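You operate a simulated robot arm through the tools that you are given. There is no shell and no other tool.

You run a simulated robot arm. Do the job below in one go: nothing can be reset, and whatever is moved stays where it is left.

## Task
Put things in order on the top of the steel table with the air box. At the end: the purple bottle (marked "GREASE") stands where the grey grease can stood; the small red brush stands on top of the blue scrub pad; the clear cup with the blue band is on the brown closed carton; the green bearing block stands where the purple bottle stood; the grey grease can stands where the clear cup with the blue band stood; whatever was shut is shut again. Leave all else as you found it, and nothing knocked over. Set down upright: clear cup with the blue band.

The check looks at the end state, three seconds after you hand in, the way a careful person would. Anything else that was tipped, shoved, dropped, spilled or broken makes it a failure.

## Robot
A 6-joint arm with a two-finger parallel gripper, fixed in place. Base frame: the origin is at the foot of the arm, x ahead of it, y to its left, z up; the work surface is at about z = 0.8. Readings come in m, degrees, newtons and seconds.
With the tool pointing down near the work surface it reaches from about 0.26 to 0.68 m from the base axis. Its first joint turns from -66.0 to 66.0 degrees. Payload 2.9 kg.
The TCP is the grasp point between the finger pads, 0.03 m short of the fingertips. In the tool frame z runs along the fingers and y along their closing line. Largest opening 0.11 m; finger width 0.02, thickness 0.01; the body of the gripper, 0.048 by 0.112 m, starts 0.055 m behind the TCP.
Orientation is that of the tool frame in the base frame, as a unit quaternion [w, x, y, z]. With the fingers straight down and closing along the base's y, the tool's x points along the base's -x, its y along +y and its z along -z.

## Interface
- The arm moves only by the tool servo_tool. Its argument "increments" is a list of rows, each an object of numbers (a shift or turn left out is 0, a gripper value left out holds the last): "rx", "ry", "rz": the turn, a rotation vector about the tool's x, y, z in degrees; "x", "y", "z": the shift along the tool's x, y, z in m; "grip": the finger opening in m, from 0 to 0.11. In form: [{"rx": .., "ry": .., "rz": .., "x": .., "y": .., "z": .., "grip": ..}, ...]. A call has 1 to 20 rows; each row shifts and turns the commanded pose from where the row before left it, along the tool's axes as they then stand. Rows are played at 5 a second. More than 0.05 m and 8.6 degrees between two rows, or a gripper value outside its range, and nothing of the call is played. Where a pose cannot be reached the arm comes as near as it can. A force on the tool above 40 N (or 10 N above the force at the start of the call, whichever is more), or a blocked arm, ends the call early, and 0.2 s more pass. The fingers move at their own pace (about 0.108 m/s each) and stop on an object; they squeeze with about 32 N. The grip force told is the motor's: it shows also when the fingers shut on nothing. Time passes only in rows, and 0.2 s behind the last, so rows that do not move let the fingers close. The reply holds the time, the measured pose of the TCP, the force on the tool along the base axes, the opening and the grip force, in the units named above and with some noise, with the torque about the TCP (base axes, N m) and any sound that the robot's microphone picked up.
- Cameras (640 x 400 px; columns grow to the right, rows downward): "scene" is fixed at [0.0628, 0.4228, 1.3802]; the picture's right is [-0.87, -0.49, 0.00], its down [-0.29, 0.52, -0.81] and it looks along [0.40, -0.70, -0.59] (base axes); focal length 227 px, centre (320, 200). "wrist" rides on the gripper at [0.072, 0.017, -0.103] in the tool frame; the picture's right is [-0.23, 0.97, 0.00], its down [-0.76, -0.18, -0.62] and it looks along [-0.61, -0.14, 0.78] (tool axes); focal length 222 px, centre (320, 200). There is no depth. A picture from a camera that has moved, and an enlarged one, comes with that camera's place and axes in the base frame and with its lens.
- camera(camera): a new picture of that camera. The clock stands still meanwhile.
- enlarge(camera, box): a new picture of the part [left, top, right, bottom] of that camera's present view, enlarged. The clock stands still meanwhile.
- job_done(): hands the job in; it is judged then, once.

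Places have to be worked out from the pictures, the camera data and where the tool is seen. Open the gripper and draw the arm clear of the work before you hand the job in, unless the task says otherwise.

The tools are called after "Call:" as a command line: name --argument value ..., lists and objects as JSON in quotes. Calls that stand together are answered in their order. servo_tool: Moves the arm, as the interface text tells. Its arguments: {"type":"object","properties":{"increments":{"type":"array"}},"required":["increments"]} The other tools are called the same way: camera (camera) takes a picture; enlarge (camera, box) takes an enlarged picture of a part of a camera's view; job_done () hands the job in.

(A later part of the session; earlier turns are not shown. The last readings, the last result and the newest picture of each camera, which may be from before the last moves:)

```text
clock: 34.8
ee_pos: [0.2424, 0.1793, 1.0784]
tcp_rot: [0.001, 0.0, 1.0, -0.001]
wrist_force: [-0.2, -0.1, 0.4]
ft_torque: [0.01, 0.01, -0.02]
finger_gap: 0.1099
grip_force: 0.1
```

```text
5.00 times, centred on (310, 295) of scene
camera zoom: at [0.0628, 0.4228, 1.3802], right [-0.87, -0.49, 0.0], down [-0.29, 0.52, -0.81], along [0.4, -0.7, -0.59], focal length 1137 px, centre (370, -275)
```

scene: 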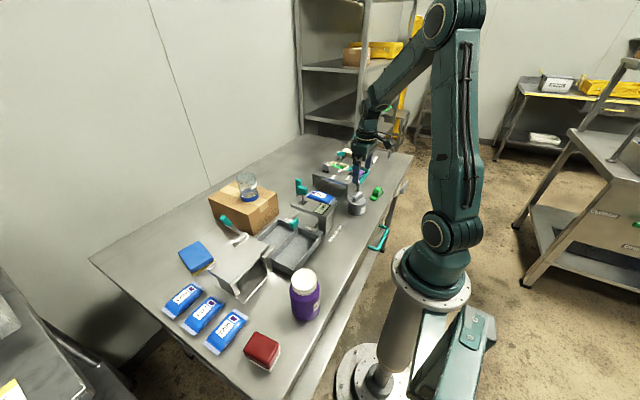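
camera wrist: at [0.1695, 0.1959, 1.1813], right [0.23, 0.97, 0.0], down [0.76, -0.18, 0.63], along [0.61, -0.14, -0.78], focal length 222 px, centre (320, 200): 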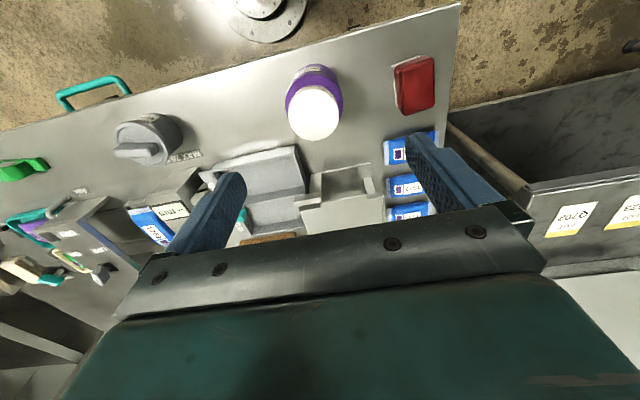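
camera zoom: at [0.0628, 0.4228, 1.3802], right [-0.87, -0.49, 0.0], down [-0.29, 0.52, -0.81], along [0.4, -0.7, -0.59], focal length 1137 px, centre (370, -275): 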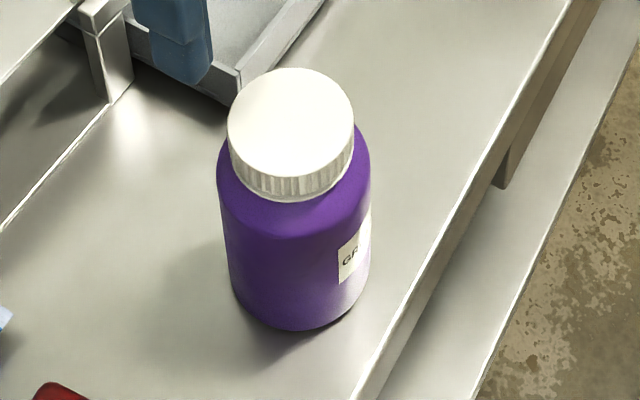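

Combining both views the bottle's axis is at ≈(0.246,0.172), top at z≈0.93. I align and descend partway, then check.

Call:
servo_tool --increments '[{"x": -0.0035, "y": -0.0072, "z": 0.02}, {"z": 0.04}, {"z": 0.04}, {"z": 0.03}, {"z": 0.02}, {}]'

Call:
enlarge --camera "wrist" --box '[200, 30, 460, 230]'

Call:
enlarge --camera "scene" --box '[255, 235, 355, 335]'

```text
clock: 36.2
ee_pos: [0.2475, 0.1707, 0.9301]
tcp_rot: [0.001, 0.001, 1.0, -0.001]
wrist_force: [0.1, 0.3, -0.4]
ft_torque: [-0.03, 0.0, 0.02]
finger_gap: 0.1102
grip_force: 0.0
```

```text
2.00 times, centred on (330, 130) of wrist
camera zoom: at [0.1755, 0.1875, 1.033], right [0.23, 0.97, 0.0], down [0.76, -0.18, 0.62], along [0.61, -0.14, -0.78], focal length 444 px, centre (300, 340)
```

zoom: 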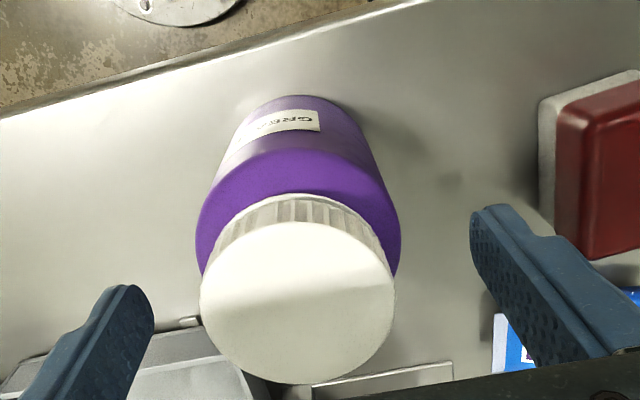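

```text
4.00 times, centred on (305, 285) of scene
camera zoom: at [0.0628, 0.4228, 1.3802], right [-0.87, -0.49, 0.0], down [-0.29, 0.52, -0.81], along [0.4, -0.7, -0.59], focal length 910 px, centre (380, -140)
```

zoom: 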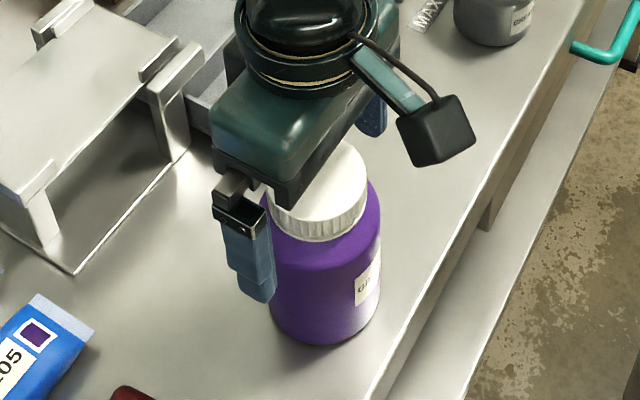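

Bottle centre ≈(0.243,0.171), shoulder at z≈0.89, cap top ≈0.932. I descend to TCP z≈0.886 and close on the upper body.

Call:
servo_tool --increments '[{"x": 0.003, "z": 0.015}, {"z": 0.015}, {"z": 0.013}, {}, {"grip": 0.09}, {"grip": 0.08}, {"grip": 0.07}, {"grip": 0.06}, {}]'

Call:
enlarge --camera "scene" --box '[255, 235, 355, 335]'

```text
clock: 38.2
ee_pos: [0.2444, 0.1715, 0.8868]
tcp_rot: [0.001, 0.0, 1.0, -0.001]
wrist_force: [0.6, -1.4, 0.3]
ft_torque: [0.02, 0.02, 0.0]
finger_gap: 0.0733
grip_force: 31.7
```

```text
4.00 times, centred on (305, 285) of scene
camera zoom: at [0.0628, 0.4228, 1.3802], right [-0.87, -0.49, 0.0], down [-0.29, 0.52, -0.81], along [0.4, -0.7, -0.59], focal length 910 px, centre (380, -140)
```

zoom: 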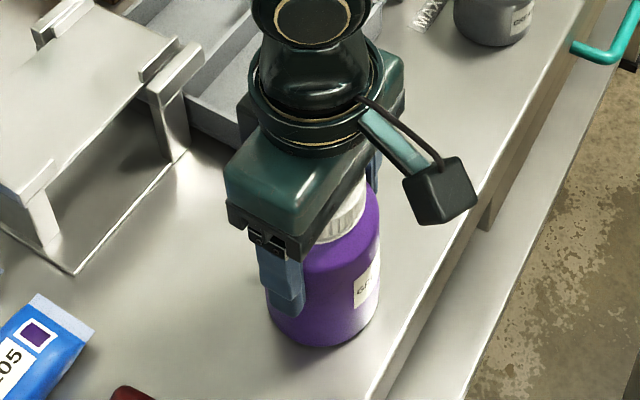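

Gripped at 0.073; bottle's spot noted as (0.243,0.1715). I lift smoothly and check weight.

Call:
servo_tool --increments '[{"z": -0.004}, {"z": -0.012}, {"z": -0.025}, {"z": -0.035}, {"z": -0.04}, {"z": -0.04}, {"z": -0.02}, {}]'

Call:
camera --camera "scene"

Call:
camera --camera "wrist"

```text
clock: 40.0
ee_pos: [0.247, 0.1711, 1.0635]
tcp_rot: [0.001, -0.001, 1.0, -0.001]
wrist_force: [-0.6, -0.8, -4.2]
ft_torque: [0.01, 0.01, 0.02]
finger_gap: 0.073
grip_force: 32.0
```

```text
taken
```

scene: 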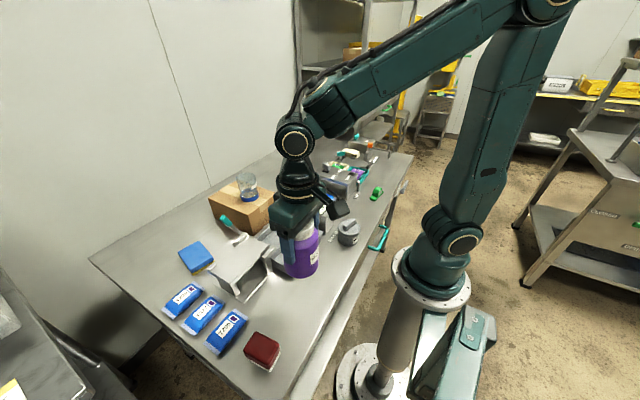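

```text
taken
camera wrist: at [0.1747, 0.1875, 1.1663], right [0.23, 0.97, 0.0], down [0.76, -0.18, 0.63], along [0.61, -0.14, -0.78], focal length 222 px, centre (320, 200)
```

wrist: 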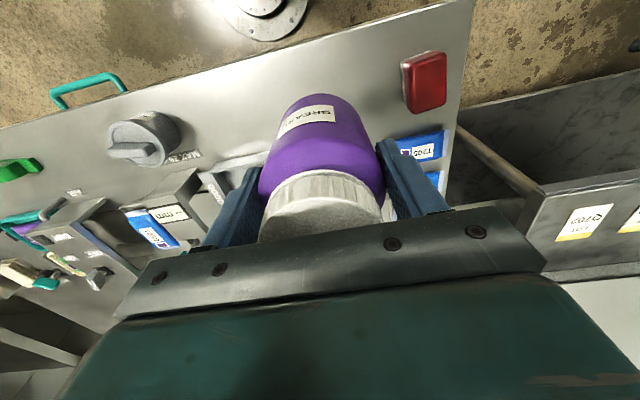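

Bottle is held firmly (4 N). I carry it over the can to the can's old spot at (0.285,-0.270), staying high.

Call:
servo_tool --increments '[{"x": -0.001, "y": -0.015}, {"x": -0.003, "y": -0.03}, {"x": -0.0035, "y": -0.04}, {"x": -0.0035, "y": -0.04}, {"x": -0.0035, "y": -0.04}, {"x": -0.0035, "y": -0.04}, {"x": -0.0035, "y": -0.04}, {"x": -0.0035, "y": -0.04}, {"x": -0.0035, "y": -0.04}, {"x": -0.0035, "y": -0.04}, {"x": -0.003, "y": -0.035}, {"x": -0.002, "y": -0.025}, {"x": -0.001, "y": -0.016}, {}, {}]'

Call:
camera --camera "wrist"

Call:
enlarge --camera "scene" --box '[310, 140, 410, 240]'

```text
clock: 43.2
ee_pos: [0.2829, -0.2685, 1.0626]
tcp_rot: [0.002, 0.0, 1.0, 0.0]
wrist_force: [-0.2, -0.5, -4.0]
ft_torque: [0.01, 0.03, 0.0]
finger_gap: 0.0734
grip_force: 32.2
```

```text
taken
camera wrist: at [0.2098, -0.2524, 1.165], right [0.23, 0.97, 0.0], down [0.76, -0.18, 0.62], along [0.61, -0.14, -0.78], focal length 222 px, centre (320, 200)
```

wrist: 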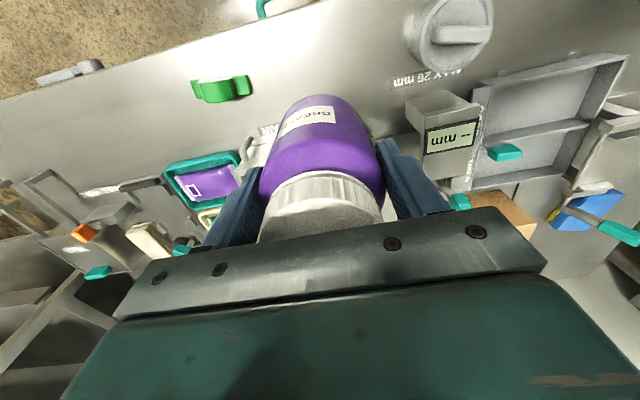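

```text
4.00 times, centred on (360, 190) of scene
camera zoom: at [0.0628, 0.4228, 1.3802], right [-0.87, -0.49, 0.0], down [-0.29, 0.52, -0.81], along [0.4, -0.7, -0.59], focal length 910 px, centre (160, 240)
```

zoom: 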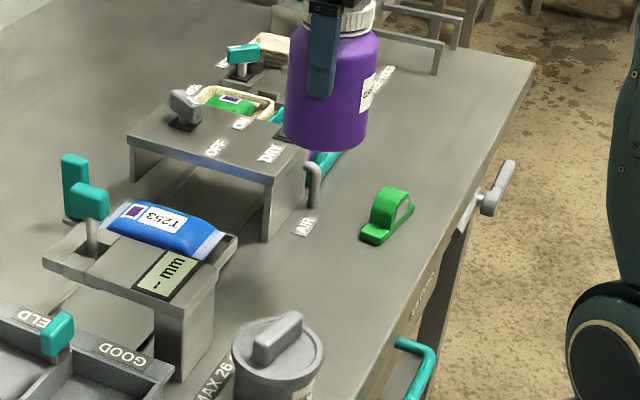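

Lowering the bottle to just above the table, then re-reading.

Call:
servo_tool --increments '[{"x": -0.002, "y": -0.001, "z": 0.02}, {"z": 0.04}, {"z": 0.04}, {"z": 0.03}, {"z": 0.02}, {"z": 0.012}, {}]'

Call:
enlarge --camera "scene" --box '[320, 160, 400, 240]'

Call:
camera --camera "wrist"

```text
clock: 44.8
ee_pos: [0.2847, -0.2707, 0.9011]
tcp_rot: [0.001, -0.001, 1.0, -0.001]
wrist_force: [0.0, 0.0, -4.2]
ft_torque: [0.01, 0.05, -0.01]
finger_gap: 0.0731
grip_force: 31.6
```

```text
5.00 times, centred on (360, 200) of scene
camera zoom: at [0.0628, 0.4228, 1.3802], right [-0.87, -0.49, 0.0], down [-0.29, 0.52, -0.81], along [0.4, -0.7, -0.59], focal length 1137 px, centre (120, 200)
```

zoom: 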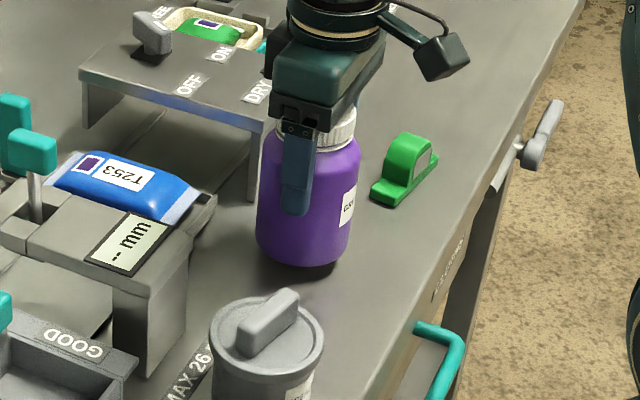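

```text
taken
camera wrist: at [0.2125, -0.2547, 1.0036], right [0.23, 0.97, 0.0], down [0.76, -0.18, 0.62], along [0.61, -0.14, -0.78], focal length 222 px, centre (320, 200)
```

wrist: 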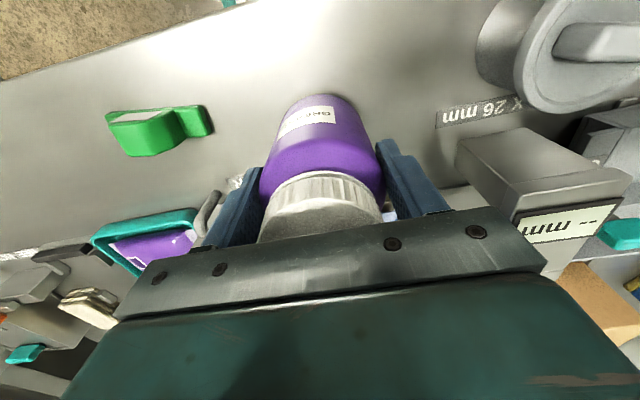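

About 14 mm to go. I step down gently until contact shows.

Call:
servo_tool --increments '[{"z": 0.006}, {"z": 0.004}, {"z": 0.002}, {"z": 0.0015}, {}]'

```text
clock: 46.0
ee_pos: [0.2852, -0.2724, 0.888]
tcp_rot: [0.001, 0.0, 1.0, -0.001]
wrist_force: [-4.9, 1.0, 11.7]
ft_torque: [0.59, 0.24, 0.14]
finger_gap: 0.073
grip_force: 31.8
```

Contact (about 12 N upward). I release and rise.

Call:
servo_tool --increments '[{"z": -0.0005}, {"grip": 0.08}, {"grip": 0.09}, {"grip": 0.105}, {"grip": 0.11}, {}]'

Call:
enlarge --camera "scene" --box '[320, 160, 400, 240]'

```text
clock: 47.4
ee_pos: [0.2854, -0.2722, 0.8877]
tcp_rot: [0.001, 0.0, 1.0, 0.001]
wrist_force: [0.4, 1.2, 1.4]
ft_torque: [0.03, 0.02, 0.0]
finger_gap: 0.11
grip_force: 0.0
```

```text
5.00 times, centred on (360, 200) of scene
camera zoom: at [0.0628, 0.4228, 1.3802], right [-0.87, -0.49, 0.0], down [-0.29, 0.52, -0.81], along [0.4, -0.7, -0.59], focal length 1137 px, centre (120, 200)
```

zoom: 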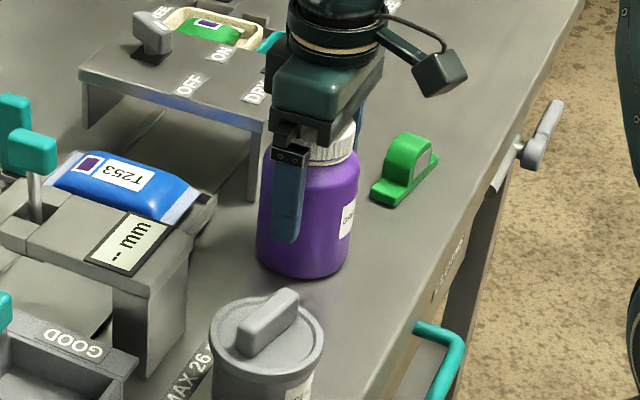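

The bottle stands free. I rise clear above it and move over the green block to look down at it.

Call:
servo_tool --increments '[{"z": -0.02}, {"z": -0.04}, {"z": -0.045}, {"z": -0.045}, {"x": 0.01, "y": -0.035}, {"x": 0.01, "y": -0.035}, {"x": 0.01, "y": -0.035}, {"x": 0.005, "y": -0.025}, {}]'

Call:
camera --camera "wrist"

Call:
enlarge --camera "wrist" --box '[250, 50, 410, 150]'

Call:
enlarge --camera "scene" --box '[330, 160, 410, 240]'

```text
clock: 49.4
ee_pos: [0.2502, -0.3983, 1.0418]
tcp_rot: [0.001, 0.0, 1.0, -0.001]
wrist_force: [0.6, -0.4, 0.6]
ft_torque: [0.02, -0.01, 0.04]
finger_gap: 0.11
grip_force: 0.1
```

```text
taken
camera wrist: at [0.1774, -0.3825, 1.1439], right [0.23, 0.97, 0.0], down [0.76, -0.18, 0.63], along [0.61, -0.14, -0.78], focal length 222 px, centre (320, 200)
```

wrist: 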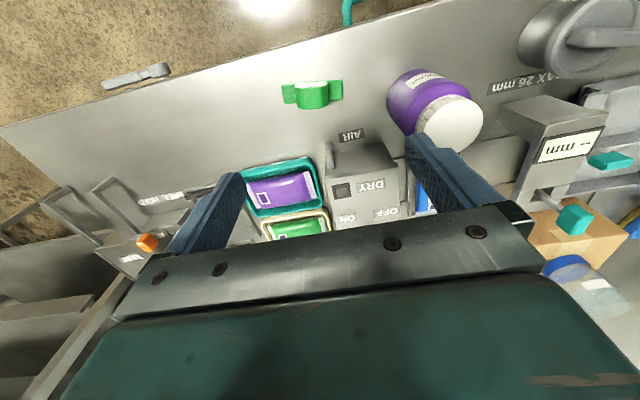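

```text
4.00 times, centred on (330, 100) of wrist
camera zoom: at [0.1774, -0.3825, 1.1439], right [0.23, 0.97, 0.0], down [0.76, -0.18, 0.63], along [0.61, -0.14, -0.78], focal length 888 px, centre (280, 600)
```

zoom: 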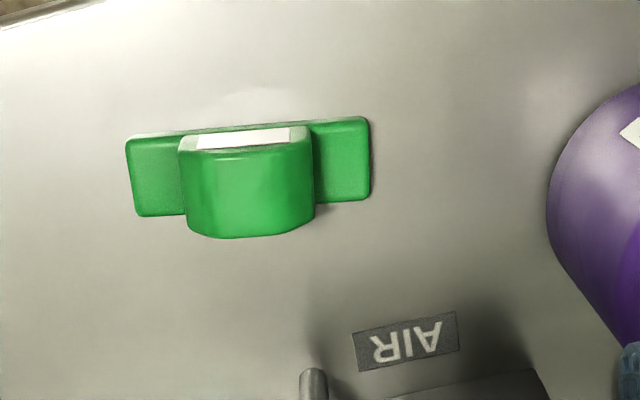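

```text
5.00 times, centred on (370, 200) of scene
camera zoom: at [0.0628, 0.4228, 1.3802], right [-0.87, -0.49, 0.0], down [-0.29, 0.52, -0.81], along [0.4, -0.7, -0.59], focal length 1137 px, centre (70, 200)
```

zoom: 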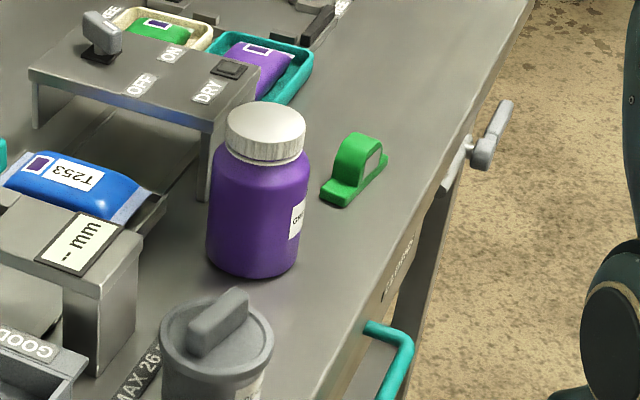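

The block measures about 82×25 mm, centred (0.249,-0.411), long axis ~9° off y, top z≈0.845. I'll grip across its 25 mm thickness, so I yaw the tool −81° (camera to the free side) while high.

Call:
servo_tool --increments '[{"x": 0.0013, "y": -0.0124}, {"rz": -8.13}, {"rz": -8.13}, {"rz": -8.13}, {"rz": -8.13}, {"rz": -8.13}, {"rz": -8.13}, {"rz": -8.13}, {"rz": -8.13}, {"rz": -8.13}, {"rz": -8.13}, {}, {}]'

Call:
camera --camera "wrist"

Call:
camera --camera "scene"

```text
clock: 52.2
ee_pos: [0.2481, -0.4136, 1.0377]
tcp_rot: [0.001, -0.652, 0.758, -0.001]
wrist_force: [0.4, 0.4, -0.6]
ft_torque: [0.0, -0.02, 0.02]
finger_gap: 0.11
grip_force: 0.1
```

```text
taken
camera wrist: at [0.2199, -0.4824, 1.1415], right [-0.93, 0.37, 0.0], down [0.29, 0.73, 0.62], along [0.23, 0.58, -0.78], focal length 222 px, centre (320, 200)
```

wrist: 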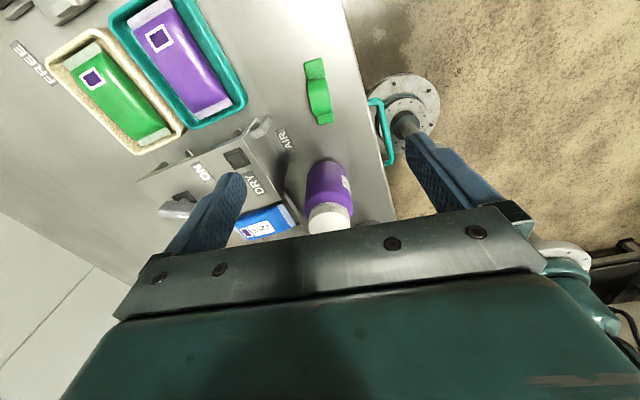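

```text
taken
```

scene: 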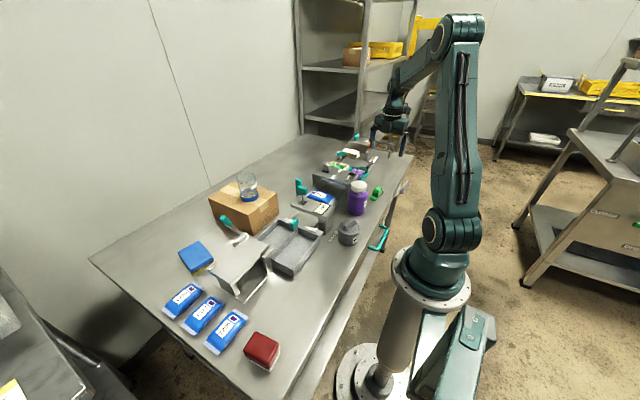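

Yaw is right. I narrow the opening to 0.06 (the air pipe is close on the +x side) and check alignment in close-up.

Call:
servo_tool --increments '[{"grip": 0.06}, {}, {}]'

Call:
enlarge --camera "wrist" --box '[230, 40, 410, 165]'

```text
clock: 53.0
ee_pos: [0.249, -0.4129, 1.0378]
tcp_rot: [0.001, -0.651, 0.759, 0.0]
wrist_force: [0.5, 0.0, 0.1]
ft_torque: [0.0, 0.02, -0.03]
finger_gap: 0.0599
grip_force: 0.0
```

```text
3.20 times, centred on (320, 102) of wrist
camera zoom: at [0.2198, -0.4824, 1.1415], right [-0.93, 0.37, 0.0], down [0.29, 0.73, 0.62], along [0.23, 0.58, -0.78], focal length 711 px, centre (320, 512)
```

zoom: 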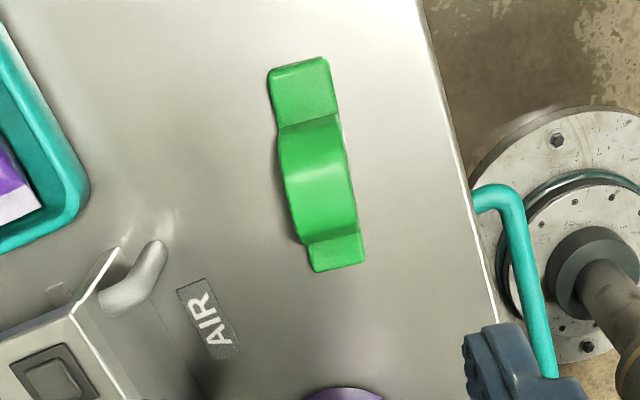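

The block centre (0.249,-0.413) lies right under the TCP and the yaw fits. I descend to TCP z≈0.838.

Call:
servo_tool --increments '[{"z": 0.04}, {"z": 0.04}, {"z": 0.04}, {"z": 0.035}, {"z": 0.025}, {"z": 0.012}, {}]'

Call:
camera --camera "wrist"

Call:
enlarge --camera "scene" --box '[340, 150, 420, 230]'

```text
clock: 54.6
ee_pos: [0.2489, -0.4164, 0.8462]
tcp_rot: [0.0, -0.651, 0.759, -0.001]
wrist_force: [-0.2, 0.6, 0.6]
ft_torque: [0.02, -0.01, 0.01]
finger_gap: 0.0601
grip_force: 0.1
```

```text
taken
camera wrist: at [0.2209, -0.4853, 0.9499], right [-0.93, 0.37, 0.0], down [0.29, 0.73, 0.62], along [0.23, 0.58, -0.78], focal length 222 px, centre (320, 200)
```

wrist: 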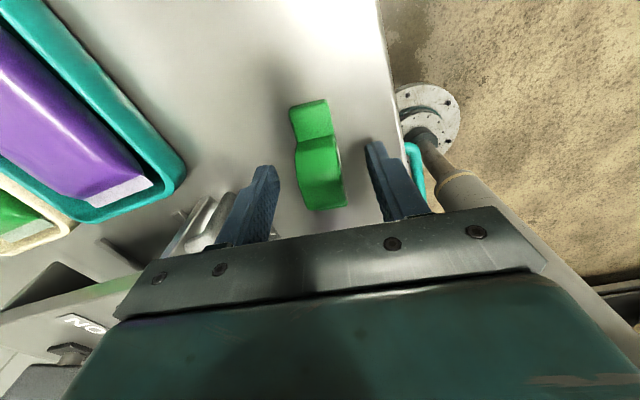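

```text
5.00 times, centred on (380, 190) of scene
camera zoom: at [0.0628, 0.4228, 1.3802], right [-0.87, -0.49, 0.0], down [-0.29, 0.52, -0.81], along [0.4, -0.7, -0.59], focal length 1137 px, centre (20, 250)
```

zoom: 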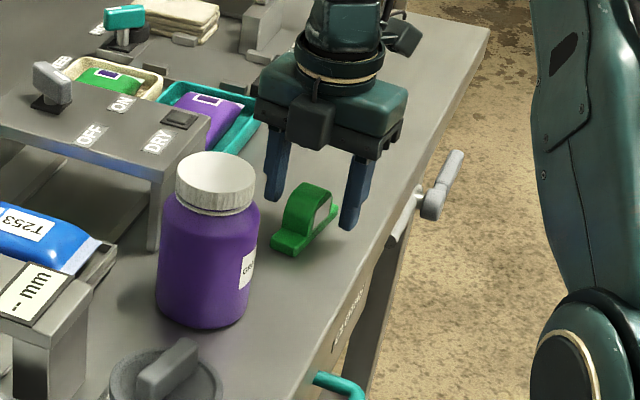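

Fingers straddle the block's middle. I drop 8 mm more, nudge 3 mm, and close.

Call:
servo_tool --increments '[{"x": -0.003, "z": 0.008}, {}, {"grip": 0.045}, {"grip": 0.035}, {"grip": 0.025}, {"grip": 0.018}, {}]'

Call:
enlarge --camera "wrist" --box '[220, 80, 420, 240]'

```text
clock: 56.2
ee_pos: [0.2496, -0.4123, 0.8386]
tcp_rot: [0.0, -0.651, 0.759, -0.001]
wrist_force: [-0.2, 0.6, 0.1]
ft_torque: [0.01, -0.02, -0.01]
finger_gap: 0.0258
grip_force: 32.5
```

```text
2.50 times, centred on (320, 160) of wrist
camera zoom: at [0.2211, -0.4815, 0.9417], right [-0.93, 0.37, 0.0], down [0.29, 0.73, 0.62], along [0.23, 0.58, -0.78], focal length 555 px, centre (320, 300)
```

zoom: 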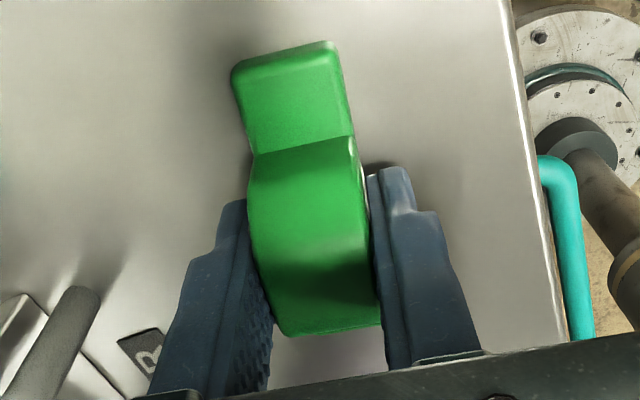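

Gripped at 25.8 mm. I lift it straight up well above bottle height.

Call:
servo_tool --increments '[{"z": -0.004}, {"z": -0.015}, {"z": -0.03}, {"z": -0.04}, {"z": -0.045}, {"z": -0.045}, {"z": -0.035}, {}]'

Call:
camera --camera "wrist"

```text
clock: 58.0
ee_pos: [0.2455, -0.4104, 1.0513]
tcp_rot: [0.001, -0.652, 0.759, -0.001]
wrist_force: [-0.3, 0.2, -1.4]
ft_torque: [-0.01, -0.02, -0.03]
finger_gap: 0.0258
grip_force: 31.8
```

```text
taken
camera wrist: at [0.2179, -0.4805, 1.1541], right [-0.93, 0.37, 0.0], down [0.29, 0.73, 0.62], along [0.23, 0.58, -0.78], focal length 222 px, centre (320, 200)
```

wrist: 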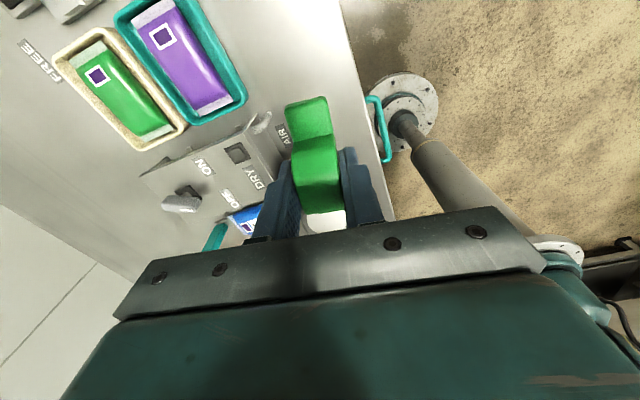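

Now I carry it along +y on a slightly outward path (to stay off the inner reach limit) to above the bottle's old spot.

Call:
servo_tool --increments '[{"x": -0.02, "y": -0.0007}, {"x": -0.0395, "y": -0.0014}, {"x": -0.0422, "y": -0.0015}, {"x": -0.0422, "y": -0.0015}, {"x": -0.0422, "y": -0.0015}, {"x": -0.0422, "y": -0.0015}, {"x": -0.0422, "y": -0.0015}, {"x": -0.0248, "y": -0.001}, {"x": -0.042, "y": 0.0063}, {"x": -0.042, "y": 0.0063}, {"x": -0.042, "y": 0.0063}, {"x": -0.042, "y": 0.0063}, {"x": -0.0372, "y": 0.0248}, {"x": -0.0372, "y": 0.0248}, {"x": -0.0252, "y": 0.0168}, {"x": -0.012, "y": 0.008}, {}, {}]'

Call:
camera --camera "wrist"

Call:
camera --camera "scene"

```text
clock: 61.8
ee_pos: [0.2483, 0.1745, 1.0496]
tcp_rot: [0.0, -0.651, 0.759, 0.0]
wrist_force: [0.9, 0.7, -1.4]
ft_torque: [-0.03, 0.01, -0.01]
finger_gap: 0.0256
grip_force: 32.0
```

```text
taken
camera wrist: at [0.2203, 0.1042, 1.1524], right [-0.93, 0.37, 0.0], down [0.29, 0.73, 0.62], along [0.23, 0.58, -0.78], focal length 222 px, centre (320, 200)
```

wrist: 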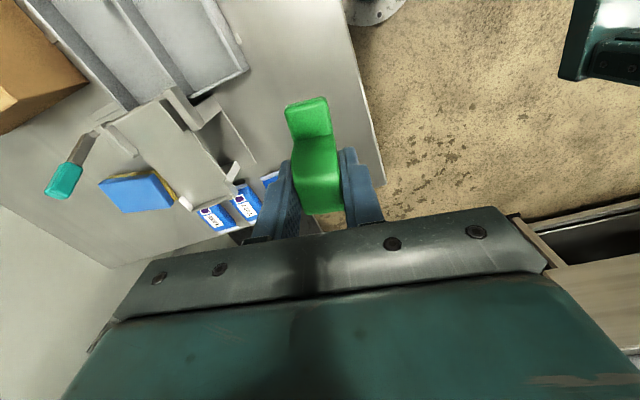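

```text
taken
```

scene: 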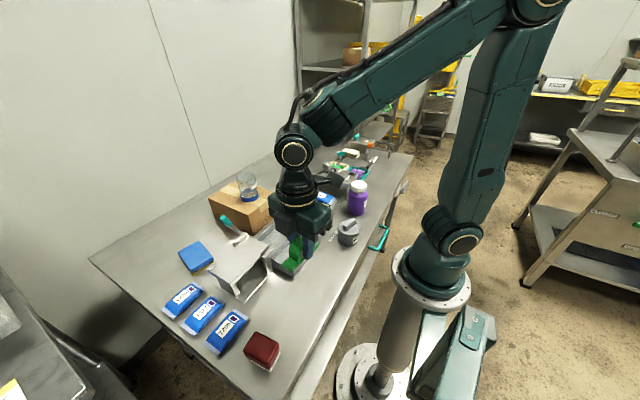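

Correct by (−5,−3) mm and lower to ~15 mm above the table.

Call:
servo_tool --increments '[{"x": 0.0037, "y": 0.0045}, {"z": 0.03}, {"z": 0.04}, {"z": 0.04}, {"z": 0.04}, {"z": 0.025}, {"z": 0.015}, {}]'

Call:
enlarge --camera "scene" --box '[260, 240, 350, 330]'

```text
clock: 63.6
ee_pos: [0.2416, 0.1679, 0.8608]
tcp_rot: [0.002, -0.652, 0.758, -0.002]
wrist_force: [-2.2, -0.8, -0.8]
ft_torque: [-0.03, 0.01, -0.03]
finger_gap: 0.0254
grip_force: 31.9
```

```text
4.44 times, centred on (305, 285) of scene
camera zoom: at [0.0628, 0.4228, 1.3802], right [-0.87, -0.49, 0.0], down [-0.29, 0.52, -0.81], along [0.4, -0.7, -0.59], focal length 1011 px, centre (387, -178)
```

zoom: 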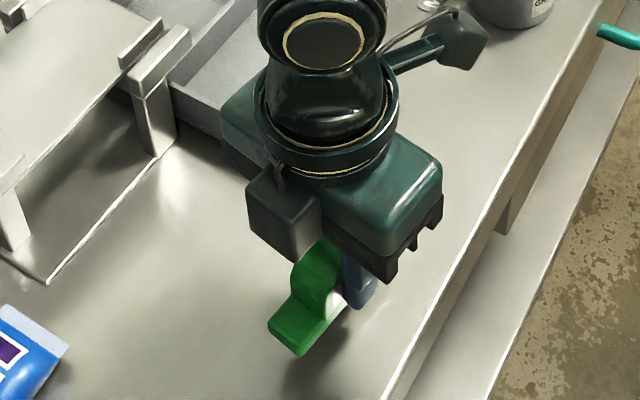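

About 22 mm left; I correct 3 mm in y and step down to contact.

Call:
servo_tool --increments '[{"x": -0.003, "z": 0.006}, {"z": 0.006}, {"z": 0.004}, {"z": 0.002}, {}]'

```text
clock: 64.8
ee_pos: [0.2433, 0.171, 0.8429]
tcp_rot: [0.001, -0.651, 0.759, 0.0]
wrist_force: [0.5, 0.2, -1.8]
ft_torque: [-0.02, 0.0, -0.02]
finger_gap: 0.0257
grip_force: 32.0
```

Call:
servo_tool --increments '[{"z": 0.0015}, {"z": 0.0015}, {"z": 0.001}, {}]'

```text
clock: 65.8
ee_pos: [0.2437, 0.1708, 0.8386]
tcp_rot: [0.001, -0.652, 0.759, 0.0]
wrist_force: [0.4, -0.3, -0.4]
ft_torque: [0.01, 0.01, -0.01]
finger_gap: 0.0259
grip_force: 32.2
```

The weight just went off the wrist, so it's touching. One more half-millimetre, then a modest release.

Call:
servo_tool --increments '[{"z": 0.0005}, {}, {"grip": 0.035}, {"grip": 0.045}, {"grip": 0.06}, {}]'

Call:
servo_tool --increments '[{"z": -0.015}, {"z": -0.03}, {"z": -0.045}, {"z": -0.045}, {"z": -0.045}, {}]'

Call:
enlarge --camera "scene" --box '[220, 230, 360, 380]'

Call:
camera --camera "wrist"

```text
clock: 67.2
ee_pos: [0.2439, 0.1714, 0.8382]
tcp_rot: [0.0, -0.651, 0.759, -0.001]
wrist_force: [-0.3, -0.1, -0.1]
ft_torque: [-0.02, 0.0, -0.02]
finger_gap: 0.0603
grip_force: 0.1
```

```text
clock: 68.6
ee_pos: [0.241, 0.1701, 1.0204]
tcp_rot: [0.001, -0.652, 0.758, 0.0]
wrist_force: [0.1, 1.2, -0.4]
ft_torque: [-0.01, -0.01, 0.01]
finger_gap: 0.0602
grip_force: 0.0
```

```text
2.67 times, centred on (290, 305) of scene
camera zoom: at [0.0628, 0.4228, 1.3802], right [-0.87, -0.49, 0.0], down [-0.29, 0.52, -0.81], along [0.4, -0.7, -0.59], focal length 606 px, centre (400, -80)
```

zoom: 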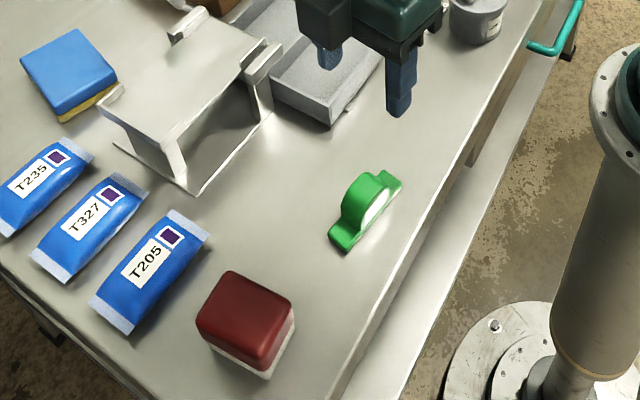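

```text
taken
camera wrist: at [0.2124, 0.1005, 1.1235], right [-0.93, 0.37, 0.0], down [0.29, 0.73, 0.62], along [0.23, 0.58, -0.78], focal length 222 px, centre (320, 200)
```

wrist: 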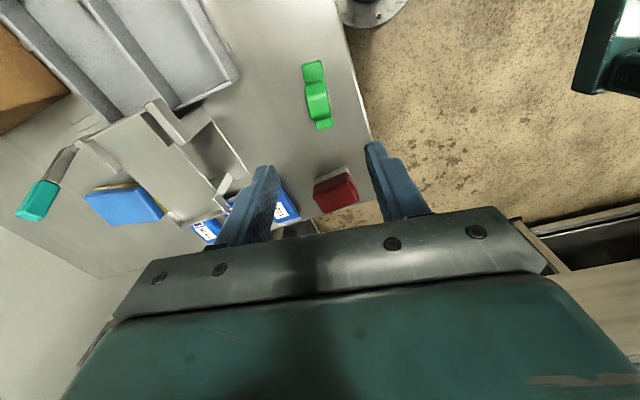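

The green block stands at the bottle's old spot, nothing else disturbed. Next the brush: I yaw the tool back to zero while moving over it.

Call:
servo_tool --increments '[{"rz": 8.14}, {"rz": 8.14}, {"rz": 8.14}, {"rz": 8.14}, {"rz": 8.14}, {"rz": 8.14}, {"rz": 8.14}, {"rz": 8.14}, {"rz": 8.14}, {"rz": 8.1}, {"grip": 0.09}, {"x": -0.0065, "y": 0.035}, {"x": -0.0065, "y": 0.035}, {"x": -0.0065, "y": 0.035}, {"x": -0.0065, "y": 0.035}, {}, {}]'

Call:
camera --camera "wrist"

Call:
enlarge --camera "wrist" --box '[240, 40, 400, 140]'

```text
clock: 72.2
ee_pos: [0.2697, 0.3124, 1.0224]
tcp_rot: [0.001, 0.001, 1.0, -0.001]
wrist_force: [1.0, -0.4, 0.0]
ft_torque: [-0.01, -0.02, 0.0]
finger_gap: 0.09
grip_force: 0.0
```

```text
taken
camera wrist: at [0.1965, 0.3291, 1.1249], right [0.23, 0.97, 0.0], down [0.76, -0.18, 0.63], along [0.61, -0.14, -0.78], focal length 222 px, centre (320, 200)
```

wrist: 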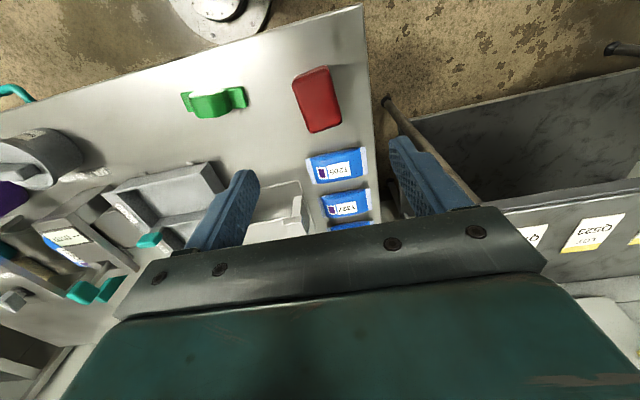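

```text
4.00 times, centred on (320, 90) of wrist
camera zoom: at [0.1965, 0.3291, 1.1249], right [0.23, 0.97, 0.0], down [0.76, -0.18, 0.63], along [0.61, -0.14, -0.78], focal length 888 px, centre (320, 640)
```

zoom: 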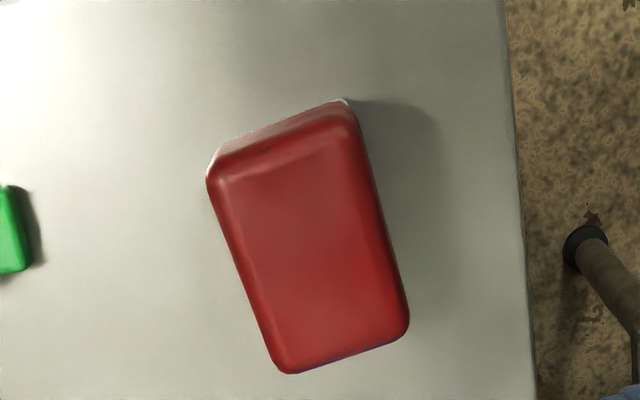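

Brush: ~60×43 mm, centre (0.269,0.3095), long axis ~7° off x, top z≈0.85. I turn −7.5°, align, and descend to TCP z≈0.842.

Call:
servo_tool --increments '[{"rz": -7.5, "x": 0.0007, "y": -0.003}, {"z": 0.03}, {"z": 0.04}, {"z": 0.04}, {"z": 0.03}, {"z": 0.02}, {}]'

Call:
camera --camera "wrist"

Call:
enlarge --camera "scene" --box '[210, 290, 330, 390]'

```text
clock: 73.8
ee_pos: [0.2684, 0.3089, 0.8594]
tcp_rot: [0.001, -0.065, 0.998, -0.001]
wrist_force: [-0.1, 0.4, -0.2]
ft_torque: [-0.01, 0.0, -0.01]
finger_gap: 0.0897
grip_force: 0.0
```

```text
taken
camera wrist: at [0.1935, 0.3154, 0.9616], right [0.1, 1.0, 0.0], down [0.78, -0.08, 0.63], along [0.62, -0.06, -0.78], focal length 222 px, centre (320, 200)
```

wrist: 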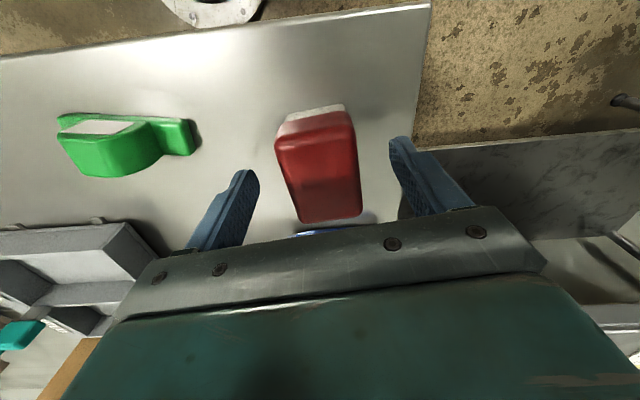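

```text
4.00 times, centred on (270, 340) of scene
camera zoom: at [0.0628, 0.4228, 1.3802], right [-0.87, -0.49, 0.0], down [-0.29, 0.52, -0.81], along [0.4, -0.7, -0.59], focal length 910 px, centre (520, -360)
```

zoom: 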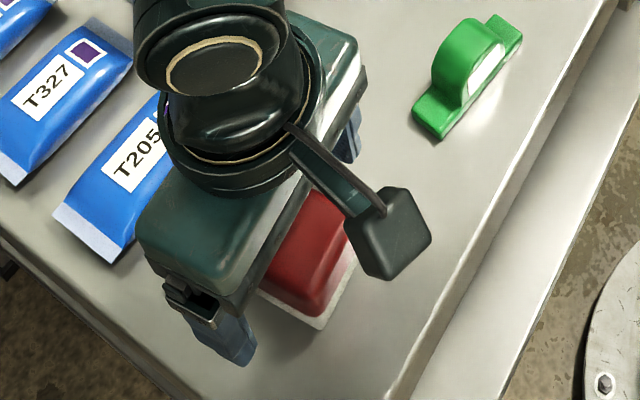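

Well centred. I drop 17 mm and close on the red body.

Call:
servo_tool --increments '[{"z": 0.01}, {"z": 0.007}, {}, {"grip": 0.07}, {"grip": 0.055}, {"grip": 0.045}, {"grip": 0.035}, {"grip": 0.03}, {}]'

Call:
camera --camera "wrist"

```text
clock: 75.8
ee_pos: [0.2671, 0.3074, 0.843]
tcp_rot: [0.001, -0.064, 0.998, -0.001]
wrist_force: [0.6, 0.6, 0.2]
ft_torque: [0.05, -0.01, 0.0]
finger_gap: 0.0452
grip_force: 32.2
```

```text
taken
camera wrist: at [0.194, 0.3143, 0.9448], right [0.1, 1.0, 0.0], down [0.78, -0.08, 0.63], along [0.62, -0.06, -0.78], focal length 222 px, centre (320, 200)
```

wrist: 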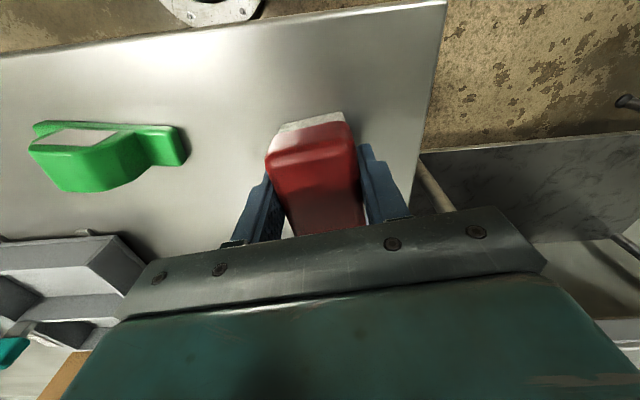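

Gripped at 45 mm. I lift it high, turn it to match the pad's angle (about −14°), and carry it towards the pad at a height above the lever.

Call:
servo_tool --increments '[{"z": -0.004}, {"z": -0.016}, {"z": -0.035}, {"z": -0.045}, {"z": -0.045}, {"z": -0.045}, {"z": -0.03}, {"rz": 7.17}, {"rz": 7.17}, {"rz": 7.17}, {}]'

Call:
servo_tool --increments '[{"x": -0.015, "y": -0.0005}, {"x": -0.03, "y": -0.001}, {"x": -0.04, "y": -0.0014}, {"x": -0.04, "y": -0.0014}, {"x": -0.04, "y": -0.0014}, {"x": -0.04, "y": -0.0014}, {"x": -0.04, "y": -0.0014}, {"x": -0.04, "y": -0.0014}, {"x": -0.03, "y": -0.001}, {"x": -0.02, "y": -0.0007}, {"x": -0.011, "y": -0.0004}, {}, {}]'

Call:
camera --camera "wrist"

Call:
enlarge --camera "scene" --box '[130, 160, 290, 290]'

```text
clock: 78.2
ee_pos: [0.2687, 0.3083, 1.0622]
tcp_rot: [0.001, 0.123, 0.992, 0.0]
wrist_force: [-0.5, -0.6, -0.4]
ft_torque: [-0.03, 0.01, 0.0]
finger_gap: 0.0456
grip_force: 32.1
```

```text
clock: 81.0
ee_pos: [0.6003, 0.214, 1.064]
tcp_rot: [0.001, 0.122, 0.993, 0.001]
wrist_force: [0.0, 0.1, -0.2]
ft_torque: [0.05, -0.01, 0.02]
finger_gap: 0.0453
grip_force: 31.6
```

```text
taken
camera wrist: at [0.5343, 0.2466, 1.1664], right [0.46, 0.89, 0.0], down [0.69, -0.36, 0.62], along [0.56, -0.28, -0.78], focal length 222 px, centre (320, 200)
```

wrist: 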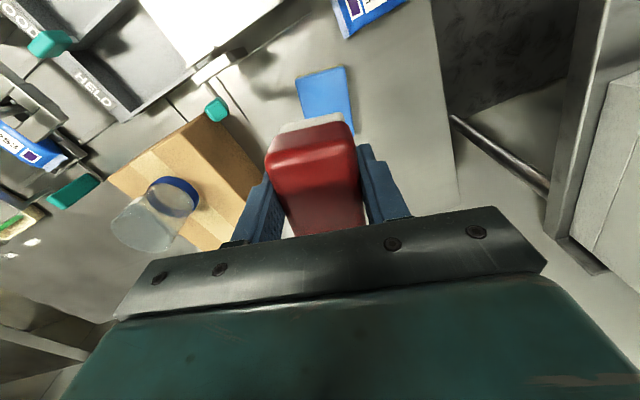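

```text
3.08 times, centred on (210, 225) of scene
camera zoom: at [0.0628, 0.4228, 1.3802], right [-0.87, -0.49, 0.0], down [-0.29, 0.52, -0.81], along [0.4, -0.7, -0.59], focal length 700 px, centre (658, 123)
```

zoom: 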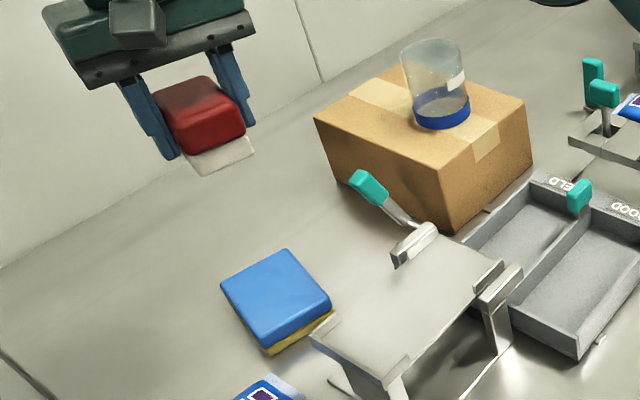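

I zoom into the wrist view to locate the pad's corners precisely.

Call:
enlarge --camera "wrist" --box '[260, 50, 400, 150]'

```text
4.00 times, centred on (330, 100) of wrist
camera zoom: at [0.5343, 0.2466, 1.1664], right [0.46, 0.89, 0.0], down [0.69, -0.36, 0.62], along [0.56, -0.28, -0.78], focal length 888 px, centre (280, 600)
```

zoom: 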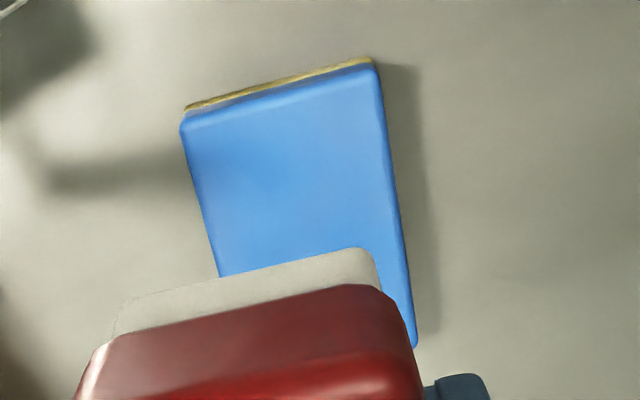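

Pad: centre (0.630,0.2085), ~98×68 mm, long axis −14.7°, top z≈0.82–0.83. I move the brush over (0.622,0.210) and descend to just above; the gripper stays >4 cm from the lever.

Call:
servo_tool --increments '[{"x": -0.0219, "y": 0.0018}, {"z": 0.03}, {"z": 0.04}, {"z": 0.035}, {"z": 0.03}, {"z": 0.025}, {}]'

Call:
enlarge --camera "scene" --box '[150, 180, 270, 280]'

Call:
camera --camera "wrist"

```text
clock: 82.6
ee_pos: [0.6165, 0.2092, 0.897]
tcp_rot: [0.001, 0.123, 0.992, 0.0]
wrist_force: [0.2, 0.1, -1.0]
ft_torque: [0.02, 0.0, -0.03]
finger_gap: 0.0454
grip_force: 31.6
out of reach, approached as far as the arm can: row 1
```

```text
4.00 times, centred on (210, 230) of scene
camera zoom: at [0.0628, 0.4228, 1.3802], right [-0.87, -0.49, 0.0], down [-0.29, 0.52, -0.81], along [0.4, -0.7, -0.59], focal length 910 px, centre (760, 80)
```

zoom: 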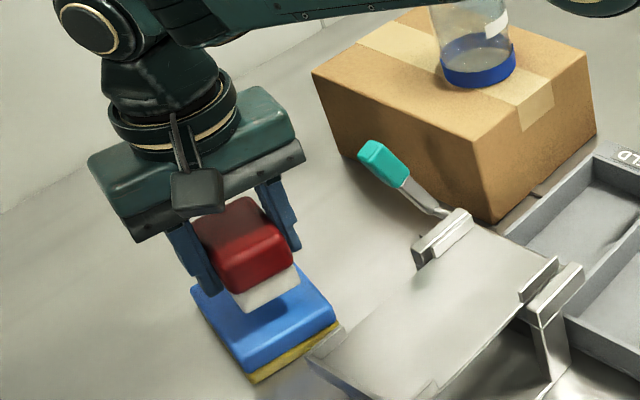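

```text
taken
camera wrist: at [0.5506, 0.243, 1.001], right [0.46, 0.89, 0.0], down [0.69, -0.36, 0.63], along [0.56, -0.29, -0.78], focal length 222 px, centre (320, 200)
```

wrist: 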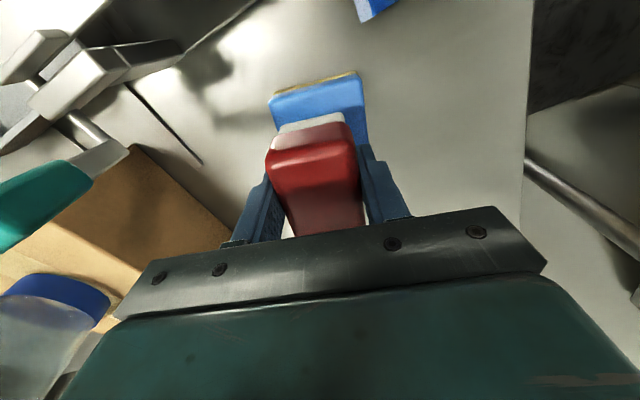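

The arm was slightly short at height; lower down there's more reach, so I shift 8 mm further out and step down a little.

Call:
servo_tool --increments '[{"z": 0.006}, {"x": -0.0078, "y": 0.0024}, {}]'

Call:
enlarge --camera "scene" --box '[170, 210, 250, 280]'

Call:
enlarge --camera "wrist" --box '[220, 50, 420, 250]'

```text
clock: 83.4
ee_pos: [0.6259, 0.208, 0.8932]
tcp_rot: [0.002, 0.122, 0.992, 0.001]
wrist_force: [0.0, -0.4, -1.1]
ft_torque: [-0.02, 0.01, -0.03]
finger_gap: 0.0453
grip_force: 31.9
```

```text
5.71 times, centred on (210, 245) of scene
camera zoom: at [0.0628, 0.4228, 1.3802], right [-0.87, -0.49, 0.0], down [-0.29, 0.52, -0.81], along [0.4, -0.7, -0.59], focal length 1300 px, centre (949, -57)
```

zoom: 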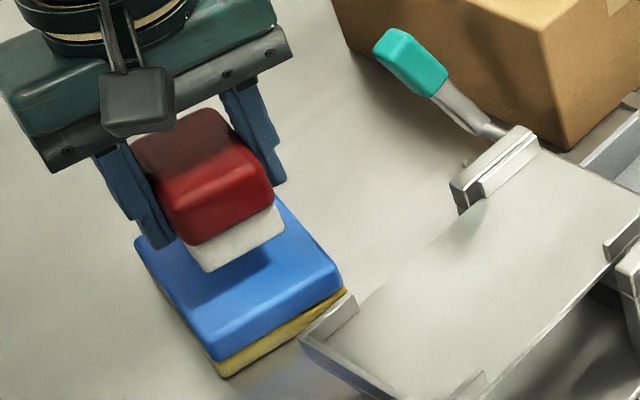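

```text
2.00 times, centred on (320, 150) of wrist
camera zoom: at [0.5594, 0.242, 0.9973], right [0.46, 0.89, 0.0], down [0.69, -0.36, 0.63], along [0.56, -0.29, -0.78], focal length 444 px, centre (320, 300)
```

zoom: 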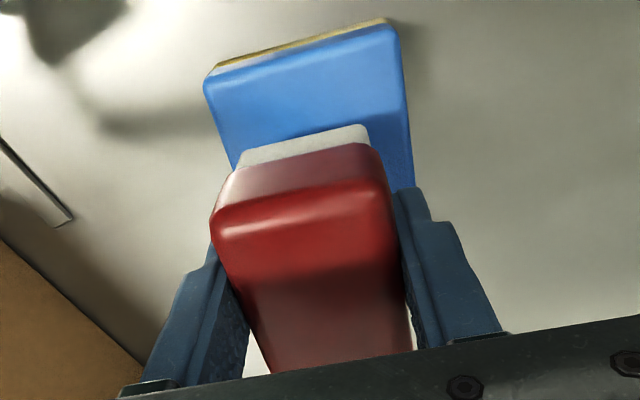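

Brush is centred above the pad. Stepping down to contact.

Call:
servo_tool --increments '[{"z": 0.006}, {"z": 0.005}, {"z": 0.003}, {"z": 0.002}, {}]'

```text
clock: 84.6
ee_pos: [0.6259, 0.2075, 0.8785]
tcp_rot: [0.0, 0.123, 0.992, 0.0]
wrist_force: [-0.2, 0.1, -0.9]
ft_torque: [0.04, -0.04, -0.02]
finger_gap: 0.0453
grip_force: 32.4
```

Call:
servo_tool --increments '[{"z": 0.002}, {"z": 0.0015}, {"z": 0.0015}, {}]'

```text
clock: 85.6
ee_pos: [0.6262, 0.2077, 0.8729]
tcp_rot: [0.002, 0.123, 0.992, 0.0]
wrist_force: [1.1, -0.1, 0.5]
ft_torque: [-0.02, 0.01, 0.01]
finger_gap: 0.0456
grip_force: 32.3
```

Call:
servo_tool --increments '[{"z": 0.001}, {}]'

Call:
enlarge --camera "scene" --box '[170, 210, 250, 280]'

```text
clock: 86.2
ee_pos: [0.627, 0.2083, 0.8741]
tcp_rot: [0.002, 0.123, 0.992, 0.001]
wrist_force: [-0.7, 0.1, 2.7]
ft_torque: [0.01, 0.02, -0.01]
finger_gap: 0.0454
grip_force: 31.9
```

```text
5.71 times, centred on (210, 245) of scene
camera zoom: at [0.0627, 0.4228, 1.3802], right [-0.87, -0.49, 0.0], down [-0.29, 0.52, -0.81], along [0.4, -0.7, -0.59], focal length 1300 px, centre (949, -57)
```

zoom: 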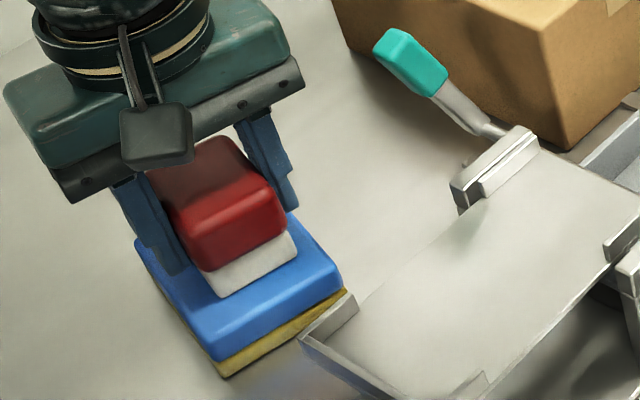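

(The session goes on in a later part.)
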